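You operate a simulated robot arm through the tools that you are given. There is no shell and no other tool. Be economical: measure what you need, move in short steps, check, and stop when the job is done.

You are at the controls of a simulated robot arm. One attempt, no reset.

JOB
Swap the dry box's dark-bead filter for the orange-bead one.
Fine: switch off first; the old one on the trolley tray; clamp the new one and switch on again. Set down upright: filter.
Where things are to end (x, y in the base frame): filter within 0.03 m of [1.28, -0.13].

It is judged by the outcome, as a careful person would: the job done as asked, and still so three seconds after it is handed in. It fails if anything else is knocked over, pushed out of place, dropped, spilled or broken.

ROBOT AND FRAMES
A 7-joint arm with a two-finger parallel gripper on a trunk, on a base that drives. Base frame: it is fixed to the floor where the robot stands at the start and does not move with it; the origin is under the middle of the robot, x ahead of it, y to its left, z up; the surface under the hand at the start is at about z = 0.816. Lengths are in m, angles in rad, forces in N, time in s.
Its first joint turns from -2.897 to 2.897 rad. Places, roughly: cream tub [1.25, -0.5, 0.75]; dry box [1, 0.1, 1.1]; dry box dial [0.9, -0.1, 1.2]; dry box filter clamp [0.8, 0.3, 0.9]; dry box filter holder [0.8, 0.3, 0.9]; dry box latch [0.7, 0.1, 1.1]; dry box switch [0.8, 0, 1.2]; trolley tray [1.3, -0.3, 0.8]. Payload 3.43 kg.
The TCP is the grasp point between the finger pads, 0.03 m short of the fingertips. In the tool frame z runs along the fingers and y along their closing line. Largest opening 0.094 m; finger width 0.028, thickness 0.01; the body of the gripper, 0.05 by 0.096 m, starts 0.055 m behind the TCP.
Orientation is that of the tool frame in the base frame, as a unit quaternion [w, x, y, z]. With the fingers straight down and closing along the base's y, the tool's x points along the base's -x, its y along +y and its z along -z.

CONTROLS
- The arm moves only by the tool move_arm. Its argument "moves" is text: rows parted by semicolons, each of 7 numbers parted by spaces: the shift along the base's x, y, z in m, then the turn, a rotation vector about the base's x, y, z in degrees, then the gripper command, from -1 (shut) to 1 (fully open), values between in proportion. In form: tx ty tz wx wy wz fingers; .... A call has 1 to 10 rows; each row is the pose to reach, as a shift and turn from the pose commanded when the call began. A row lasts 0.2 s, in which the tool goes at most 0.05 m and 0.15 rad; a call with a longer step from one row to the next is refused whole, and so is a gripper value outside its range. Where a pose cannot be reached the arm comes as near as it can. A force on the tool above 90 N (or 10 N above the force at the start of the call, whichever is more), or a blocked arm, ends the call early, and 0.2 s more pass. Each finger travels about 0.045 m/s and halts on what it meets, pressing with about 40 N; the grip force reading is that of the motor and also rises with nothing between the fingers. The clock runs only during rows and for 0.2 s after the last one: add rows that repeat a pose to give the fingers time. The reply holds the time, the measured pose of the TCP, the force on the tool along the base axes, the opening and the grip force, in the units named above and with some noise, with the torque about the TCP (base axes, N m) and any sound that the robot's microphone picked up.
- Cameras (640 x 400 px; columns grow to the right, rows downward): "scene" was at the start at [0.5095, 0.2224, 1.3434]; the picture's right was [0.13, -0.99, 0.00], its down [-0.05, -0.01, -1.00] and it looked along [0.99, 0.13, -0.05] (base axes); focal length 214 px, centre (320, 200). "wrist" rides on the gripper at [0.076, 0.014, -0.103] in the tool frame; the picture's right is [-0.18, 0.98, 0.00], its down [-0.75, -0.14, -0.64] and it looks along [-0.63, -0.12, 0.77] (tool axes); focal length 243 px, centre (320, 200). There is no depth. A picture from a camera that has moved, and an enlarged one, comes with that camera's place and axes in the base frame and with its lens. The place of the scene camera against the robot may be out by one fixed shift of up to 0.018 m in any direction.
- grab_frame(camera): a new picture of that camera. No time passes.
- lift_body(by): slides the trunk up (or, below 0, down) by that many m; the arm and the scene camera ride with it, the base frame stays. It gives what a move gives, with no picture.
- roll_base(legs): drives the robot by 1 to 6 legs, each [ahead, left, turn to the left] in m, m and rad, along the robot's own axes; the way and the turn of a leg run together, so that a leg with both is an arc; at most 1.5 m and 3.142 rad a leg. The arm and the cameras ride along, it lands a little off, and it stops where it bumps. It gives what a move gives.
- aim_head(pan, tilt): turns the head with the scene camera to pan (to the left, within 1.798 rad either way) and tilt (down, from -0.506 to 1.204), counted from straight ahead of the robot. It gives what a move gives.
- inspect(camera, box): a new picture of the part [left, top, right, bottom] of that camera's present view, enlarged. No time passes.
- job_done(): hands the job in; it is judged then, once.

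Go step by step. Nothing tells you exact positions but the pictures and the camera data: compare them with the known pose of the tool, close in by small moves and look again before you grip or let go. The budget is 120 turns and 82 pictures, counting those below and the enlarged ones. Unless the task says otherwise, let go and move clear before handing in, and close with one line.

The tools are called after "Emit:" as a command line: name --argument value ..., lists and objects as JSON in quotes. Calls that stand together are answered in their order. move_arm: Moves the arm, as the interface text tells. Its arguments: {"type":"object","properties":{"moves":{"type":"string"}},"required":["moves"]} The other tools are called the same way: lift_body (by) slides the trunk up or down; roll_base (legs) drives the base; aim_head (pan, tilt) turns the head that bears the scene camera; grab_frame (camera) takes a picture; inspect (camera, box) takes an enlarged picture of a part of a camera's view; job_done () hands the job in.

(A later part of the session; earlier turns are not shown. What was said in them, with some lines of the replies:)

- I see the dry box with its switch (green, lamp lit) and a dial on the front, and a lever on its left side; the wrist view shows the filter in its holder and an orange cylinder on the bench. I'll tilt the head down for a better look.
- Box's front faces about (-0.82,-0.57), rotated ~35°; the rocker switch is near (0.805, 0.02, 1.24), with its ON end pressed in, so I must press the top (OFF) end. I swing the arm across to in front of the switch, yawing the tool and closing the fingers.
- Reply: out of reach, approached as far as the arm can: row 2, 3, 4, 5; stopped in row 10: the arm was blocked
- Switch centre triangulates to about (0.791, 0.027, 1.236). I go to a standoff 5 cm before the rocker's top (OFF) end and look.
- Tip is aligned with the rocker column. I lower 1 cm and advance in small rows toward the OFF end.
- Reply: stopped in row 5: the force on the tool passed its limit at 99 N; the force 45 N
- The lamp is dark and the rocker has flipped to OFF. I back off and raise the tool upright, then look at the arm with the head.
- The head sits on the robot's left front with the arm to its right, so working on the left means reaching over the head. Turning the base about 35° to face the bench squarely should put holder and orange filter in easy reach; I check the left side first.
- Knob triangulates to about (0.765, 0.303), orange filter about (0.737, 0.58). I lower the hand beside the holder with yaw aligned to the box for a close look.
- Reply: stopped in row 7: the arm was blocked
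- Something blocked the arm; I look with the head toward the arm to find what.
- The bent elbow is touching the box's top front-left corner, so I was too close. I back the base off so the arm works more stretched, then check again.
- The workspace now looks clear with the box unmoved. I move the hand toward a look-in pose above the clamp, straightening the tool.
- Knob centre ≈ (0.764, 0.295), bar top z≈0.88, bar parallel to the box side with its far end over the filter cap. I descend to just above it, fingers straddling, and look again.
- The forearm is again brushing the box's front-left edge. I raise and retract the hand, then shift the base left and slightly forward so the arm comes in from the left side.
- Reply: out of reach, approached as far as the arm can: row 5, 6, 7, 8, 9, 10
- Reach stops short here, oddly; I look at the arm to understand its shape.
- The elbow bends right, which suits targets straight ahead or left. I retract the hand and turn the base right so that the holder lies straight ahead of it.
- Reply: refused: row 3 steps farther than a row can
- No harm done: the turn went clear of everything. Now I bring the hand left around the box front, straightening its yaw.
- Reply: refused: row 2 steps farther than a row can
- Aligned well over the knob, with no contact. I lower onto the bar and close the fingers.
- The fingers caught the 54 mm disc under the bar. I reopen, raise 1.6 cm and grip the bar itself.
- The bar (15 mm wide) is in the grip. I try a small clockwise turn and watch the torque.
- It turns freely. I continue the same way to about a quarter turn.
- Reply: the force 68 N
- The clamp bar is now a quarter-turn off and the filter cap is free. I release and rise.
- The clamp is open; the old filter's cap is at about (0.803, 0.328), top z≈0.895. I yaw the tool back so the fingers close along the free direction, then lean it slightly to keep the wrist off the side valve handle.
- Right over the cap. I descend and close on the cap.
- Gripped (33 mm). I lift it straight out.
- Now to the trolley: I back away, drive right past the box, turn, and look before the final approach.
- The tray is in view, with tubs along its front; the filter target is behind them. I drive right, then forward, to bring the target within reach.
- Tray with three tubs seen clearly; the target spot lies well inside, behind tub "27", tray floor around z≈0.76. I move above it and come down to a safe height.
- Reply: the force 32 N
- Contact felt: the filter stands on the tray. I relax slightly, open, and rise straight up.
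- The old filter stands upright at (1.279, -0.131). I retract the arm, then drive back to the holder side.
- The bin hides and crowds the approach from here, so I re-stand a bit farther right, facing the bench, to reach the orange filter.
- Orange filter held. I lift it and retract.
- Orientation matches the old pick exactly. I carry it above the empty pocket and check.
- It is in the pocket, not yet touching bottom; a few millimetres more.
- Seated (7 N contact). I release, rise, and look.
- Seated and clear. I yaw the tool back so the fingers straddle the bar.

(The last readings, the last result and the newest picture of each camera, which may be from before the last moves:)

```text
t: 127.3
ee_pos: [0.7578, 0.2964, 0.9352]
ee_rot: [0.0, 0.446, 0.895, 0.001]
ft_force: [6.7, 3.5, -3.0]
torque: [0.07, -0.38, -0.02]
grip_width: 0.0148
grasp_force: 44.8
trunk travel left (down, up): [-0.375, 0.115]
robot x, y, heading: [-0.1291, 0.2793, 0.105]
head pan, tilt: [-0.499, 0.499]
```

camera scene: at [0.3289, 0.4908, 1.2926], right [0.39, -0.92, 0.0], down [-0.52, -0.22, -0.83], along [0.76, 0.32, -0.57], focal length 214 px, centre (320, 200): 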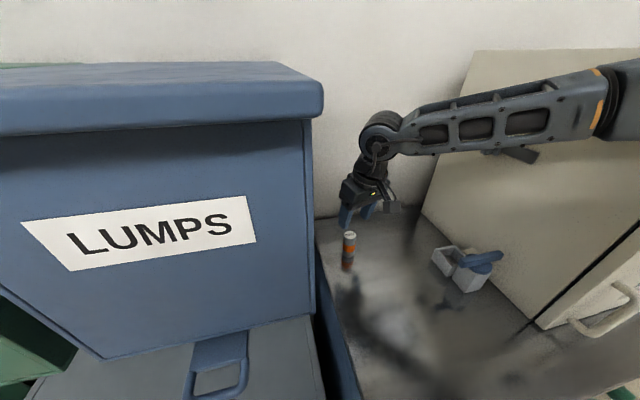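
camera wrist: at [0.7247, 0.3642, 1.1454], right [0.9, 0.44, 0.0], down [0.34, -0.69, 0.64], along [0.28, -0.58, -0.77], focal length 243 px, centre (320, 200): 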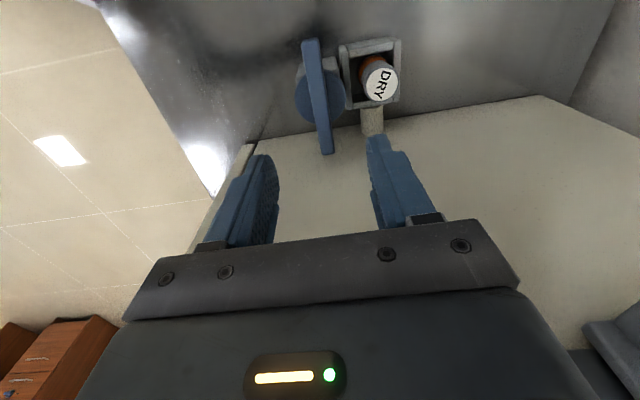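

Bar gripped. I turn it back a quarter turn to clamp.

Emit:
move_arm --moves "0 0 0 0 0 8.5 -1; 0 0 0 0 0 17 -1; 0 0 0 0 0 25.5 -1; 0 0 0 0 0 34 -1; 0 0 0 0 0 42.5 -1; 0 0 0 0 0 51 -1; 0 0 0 0 0 59.5 -1; 0 0 0 0 0 68 -1; 0 0 0 0 0 76.5 -1; 0 0 0 0 0 85 -1"

Emit:
move_arm --moves "0 0 0 0 0 3.5 -1; 0 0 0 0 0 3.5 -1"

Emit:
grab_frame --camera "wrist"

```text
t: 129.5
ee_pos: [0.7568, 0.2921, 0.9354]
ee_rot: [-0.001, -0.276, 0.961, -0.002]
ft_force: [-2.5, -20.1, -21.5]
torque: [-0.6, 0.64, -0.01]
grip_width: 0.0148
grasp_force: 45.0
trunk travel left (down, up): [-0.375, 0.115]
robot x, y, heading: [-0.1265, 0.2825, 0.104]
head pan, tilt: [-0.499, 0.499]
```

```text
t: 130.1
ee_pos: [0.7587, 0.2927, 0.935]
ee_rot: [0.0, -0.304, 0.953, -0.002]
ft_force: [0.7, -24.5, -22.2]
torque: [-0.22, -0.31, -0.03]
grip_width: 0.015
grasp_force: 45.3
trunk travel left (down, up): [-0.375, 0.115]
robot x, y, heading: [-0.1289, 0.2855, 0.102]
head pan, tilt: [-0.499, 0.499]
```

```text
11 pictures are left
camera wrist: at [0.6872, 0.2608, 1.039], right [-0.42, 0.91, 0.0], down [0.7, 0.32, 0.64], along [0.58, 0.27, -0.77], focal length 243 px, centre (320, 200)
```

wrist: 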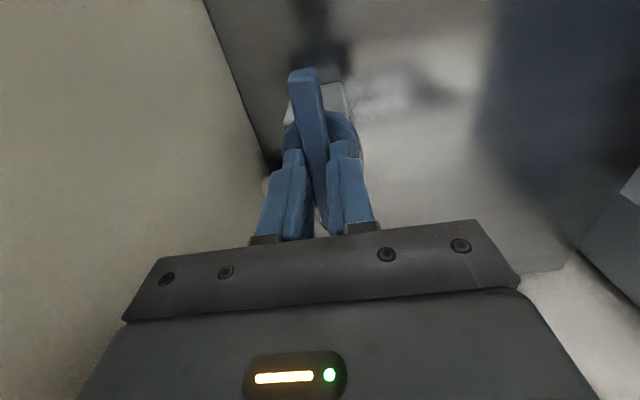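

The bar is back at its original angle. I release, rise and check.

Emit:
move_arm --moves "0 0 0 0 0 0 -0.3; 0 0 0 0 0 0 0; 0 0 0 0 0 0 0; 0 0 0.04 0 0 0 0; 0 0 0.08 0 0 0 0; 0 0 0.12 0 0 0 0; -0.04 0 0.15 0 0 0 -0.5; -0.08 0 0.17 0 0 0 -1; -0.125 0 0.18 0 0 0 -1; -0.17 0 0.18 0 0 0 -1"

Emit:
inspect --camera "scene" --box '[290, 200, 390, 280]'

```text
t: 132.3
ee_pos: [0.5872, 0.296, 1.116]
ee_rot: [0.001, -0.304, 0.953, -0.001]
ft_force: [0.4, 0.4, -0.5]
torque: [0.0, 0.02, -0.01]
grip_width: 0.0
grasp_force: 32.9
trunk travel left (down, up): [-0.375, 0.115]
robot x, y, heading: [-0.1252, 0.2843, 0.101]
head pan, tilt: [-0.499, 0.499]
```

```text
5.00 times, centred on (340, 240) of scene
camera zoom: at [0.3512, 0.5003, 1.3016], right [-0.38, -0.92, 0.0], down [-0.44, 0.18, -0.88], along [0.81, -0.34, -0.48], focal length 1072 px, centre (220, 0)
```

zoom: 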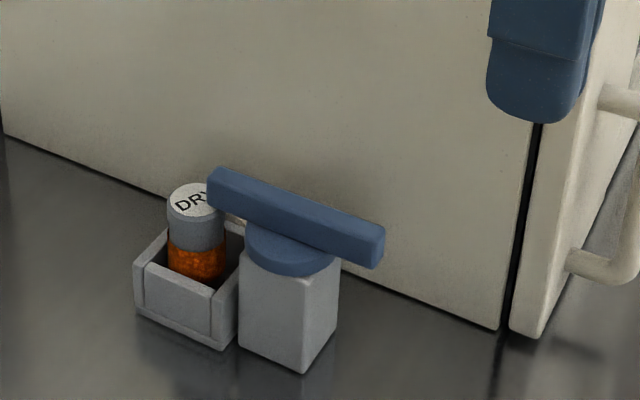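

The orange filter is clamped. Now the switch: I raise and tilt the hand as before, then shift the base right in front of the panel.

Emit:
move_arm --moves "-0.01 0 0.03 4.34 -6.1 0 -1; -0.02 0 0.06 8.7 -12.2 0 -1; -0.03 0 0.09 13 -18.3 0 -1; -0.035 0 0.12 17.4 -24.4 0 -1; -0.04 0 0.15 21.7 -30.5 0 -1; -0.04 0 0.18 26 -36.7 0 -1; -0.04 0 0.18 26 -36.7 0 -1"

Emit:
roll_base --legs '[[-0.1, 0, 0], [0, -0.31, 0], [0.1, 0, 0]]'

Emit:
grab_frame --camera "wrist"

```text
t: 133.9
ee_pos: [0.5454, 0.2945, 1.2989]
ee_rot: [0.365, -0.281, 0.88, 0.116]
ft_force: [1.0, -0.4, -0.1]
torque: [0.0, 0.0, 0.0]
grip_width: 0.0
grasp_force: 33.5
trunk travel left (down, up): [-0.375, 0.115]
robot x, y, heading: [-0.1266, 0.2801, 0.105]
head pan, tilt: [-0.499, 0.499]
```

```text
t: 137.5
ee_pos: [0.577, -0.0236, 1.2992]
ee_rot: [0.366, -0.278, 0.881, 0.114]
ft_force: [0.6, 0.4, 0.1]
torque: [-0.01, -0.04, 0.02]
grip_width: 0.0002
grasp_force: 32.6
trunk travel left (down, up): [-0.375, 0.115]
robot x, y, heading: [-0.0952, -0.0316, 0.1]
head pan, tilt: [-0.499, 0.499]
```

```text
9 pictures are left
camera wrist: at [0.466, -0.0841, 1.3185], right [-0.46, 0.88, 0.13], down [0.14, -0.07, 0.99], along [0.88, 0.47, -0.1], focal length 243 px, centre (320, 200)
```

wrist: 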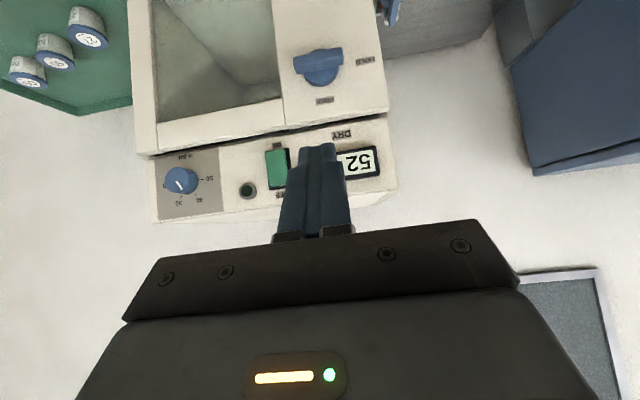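

Lamp is dark; switch centre ≈ (0.80, 0.03, 1.232), its lower ON end now sticks out near z≈1.212. I go to a standoff in front of it.

Emit:
move_arm --moves "0.04 0.002 -0.02 0 0 0 -1; 0.08 0.004 -0.04 0 0 0 -1; 0.12 0.005 -0.06 0 0 0 -1; 0.151 0.0066 -0.075 0 0 0 -1; 0.151 0.0066 -0.075 0 0 0 -1"

Emit:
inspect --camera "wrist" --box '[220, 60, 420, 240]'

Emit:
grab_frame --camera "scene"

```text
t: 138.7
ee_pos: [0.729, -0.0178, 1.2228]
ee_rot: [0.365, -0.277, 0.881, 0.113]
ft_force: [0.1, 1.3, 0.1]
torque: [-0.04, 0.02, -0.01]
grip_width: 0.0001
grasp_force: 33.1
trunk travel left (down, up): [-0.375, 0.115]
robot x, y, heading: [-0.0963, -0.0333, 0.1]
head pan, tilt: [-0.499, 0.499]
```

```text
2.22 times, centred on (320, 150) of wrist
camera zoom: at [0.6172, -0.0788, 1.2421], right [-0.46, 0.88, 0.13], down [0.14, -0.07, 0.99], along [0.88, 0.47, -0.1], focal length 539 px, centre (320, 311)
```

zoom: 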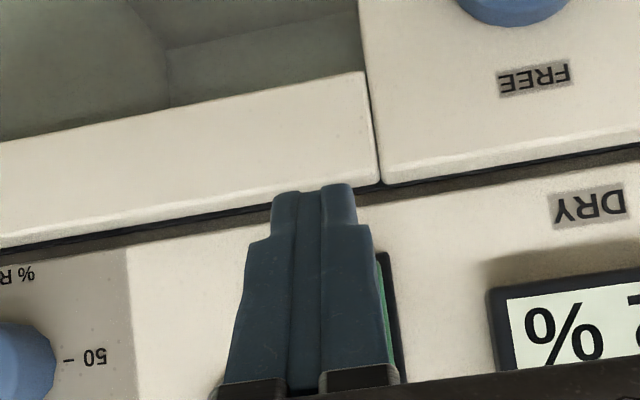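

```text
7 pictures are left
camera scene: at [0.3837, 0.1827, 1.3017], right [-0.39, -0.92, 0.0], down [-0.44, 0.19, -0.88], along [0.81, -0.34, -0.48], focal length 214 px, centre (320, 200)
```

scene: 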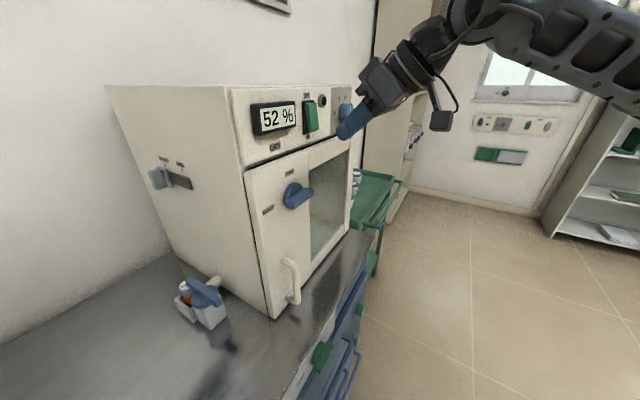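

I nudge 5 mm up and 3 mm left for centring, then press in along the panel normal.

Emit:
move_arm --moves "-0.0015 0.0025 0.005 0 0 0 -1; 0.0145 0.0135 0.005 0 0 0 -1; 0.0225 0.019 0.005 0 0 0 -1; 0.0285 0.0235 0.005 0 0 0 -1; 0.033 0.0265 0.005 0 0 0 -1; 0.037 0.0295 0.005 0 0 0 -1; 0.041 0.032 0.005 0 0 0 -1; 0.044 0.0345 0.005 0 0 0 -1"

Emit:
grab_frame --camera "scene"

```text
t: 140.5
ee_pos: [0.7667, 0.0129, 1.2292]
ee_rot: [0.362, -0.276, 0.883, 0.112]
ft_force: [-81.0, -42.5, 6.1]
torque: [-0.53, 0.74, 0.33]
grip_width: 0.0
grasp_force: 32.8
trunk travel left (down, up): [-0.375, 0.115]
robot x, y, heading: [-0.098, -0.0349, 0.097]
head pan, tilt: [-0.499, 0.499]
```

```text
6 pictures are left
camera scene: at [0.38, 0.1803, 1.3033], right [-0.39, -0.92, 0.0], down [-0.44, 0.19, -0.88], along [0.81, -0.34, -0.48], focal length 214 px, centre (320, 200)
```

scene: 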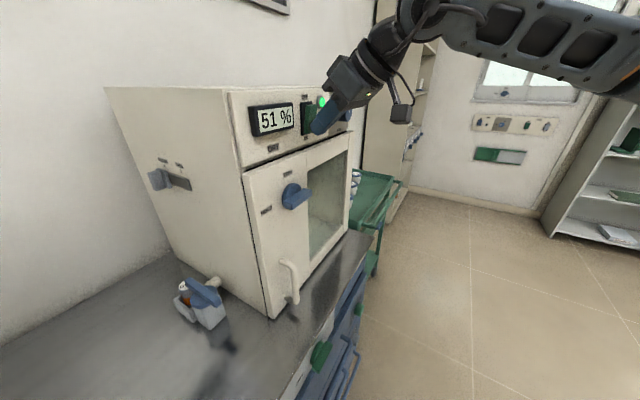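

The lamp is green again and the display has moved to 51 %. I back away along the normal and confirm.

Emit:
move_arm --moves "-0.02 -0.014 0 0 0 0 -1; -0.05 -0.035 0.01 0 0 0 -1; -0.085 -0.055 0.03 0 0 0 -1; -0.12 -0.07 0.06 0 0 0 -1; -0.15 -0.08 0.09 0 0 0 -1; -0.15 -0.08 0.09 0 0 0 -1"

Emit:
grab_frame --camera "scene"

Emit:
inspect --camera "scene" --box '[220, 70, 380, 170]'

Emit:
inspect --camera "scene" --box '[150, 240, 310, 340]'

```text
t: 141.9
ee_pos: [0.6228, -0.0629, 1.3207]
ee_rot: [0.366, -0.278, 0.881, 0.114]
ft_force: [-0.4, 1.2, 0.5]
torque: [-0.02, -0.03, 0.02]
grip_width: 0.0
grasp_force: 33.1
trunk travel left (down, up): [-0.375, 0.115]
robot x, y, heading: [-0.0937, -0.0347, 0.1]
head pan, tilt: [-0.499, 0.499]
```

```text
5 pictures are left
camera scene: at [0.3837, 0.1825, 1.3017], right [-0.39, -0.92, 0.0], down [-0.44, 0.19, -0.88], along [0.81, -0.34, -0.48], focal length 214 px, centre (320, 200)
```

scene: 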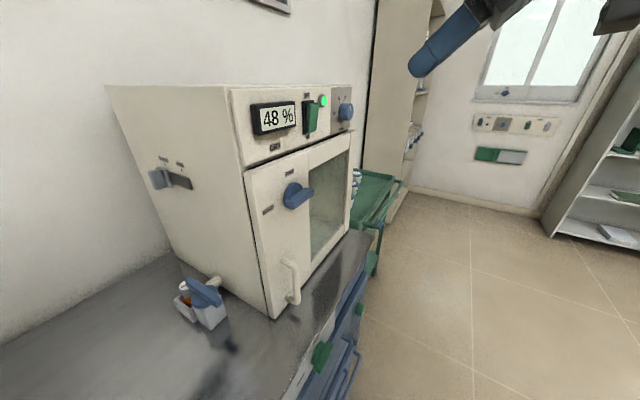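

```text
4.00 times, centred on (300, 120) of scene
camera zoom: at [0.3837, 0.1825, 1.3017], right [-0.39, -0.92, 0.0], down [-0.44, 0.19, -0.88], along [0.81, -0.34, -0.48], focal length 858 px, centre (400, 520)
```

zoom: 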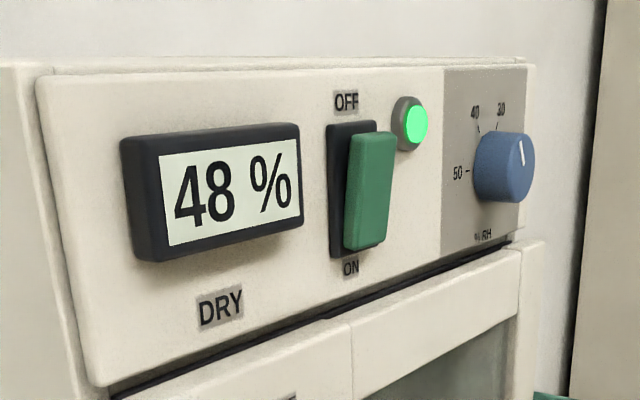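

```text
4.00 times, centred on (230, 290) of scene
camera zoom: at [0.3837, 0.1825, 1.3017], right [-0.39, -0.92, 0.0], down [-0.44, 0.19, -0.88], along [0.81, -0.34, -0.48], focal length 858 px, centre (680, -160)
```

zoom: 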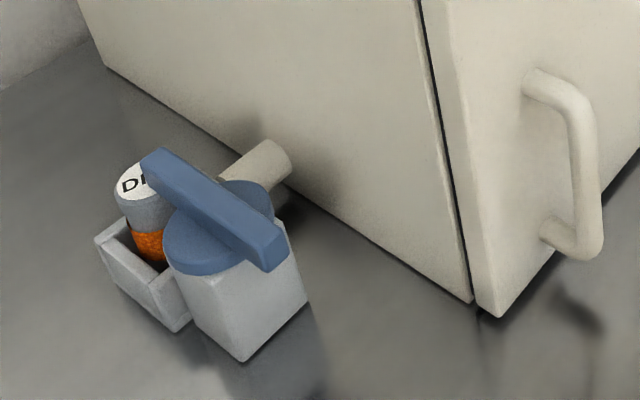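

The switch is on with a green lamp, the humidity reading is falling, and the orange filter is clamped in the holder. The dark filter stands upright on the tray and the arm is clear, so I'm handing in.

Emit:
job_done

```text
The job is handed in.
```

The filters are swapped: the orange-bead one is clamped in the dry box, which is switched on again, and the dark-bead one stands upright on the trolley tray at about [1.279, -0.131].
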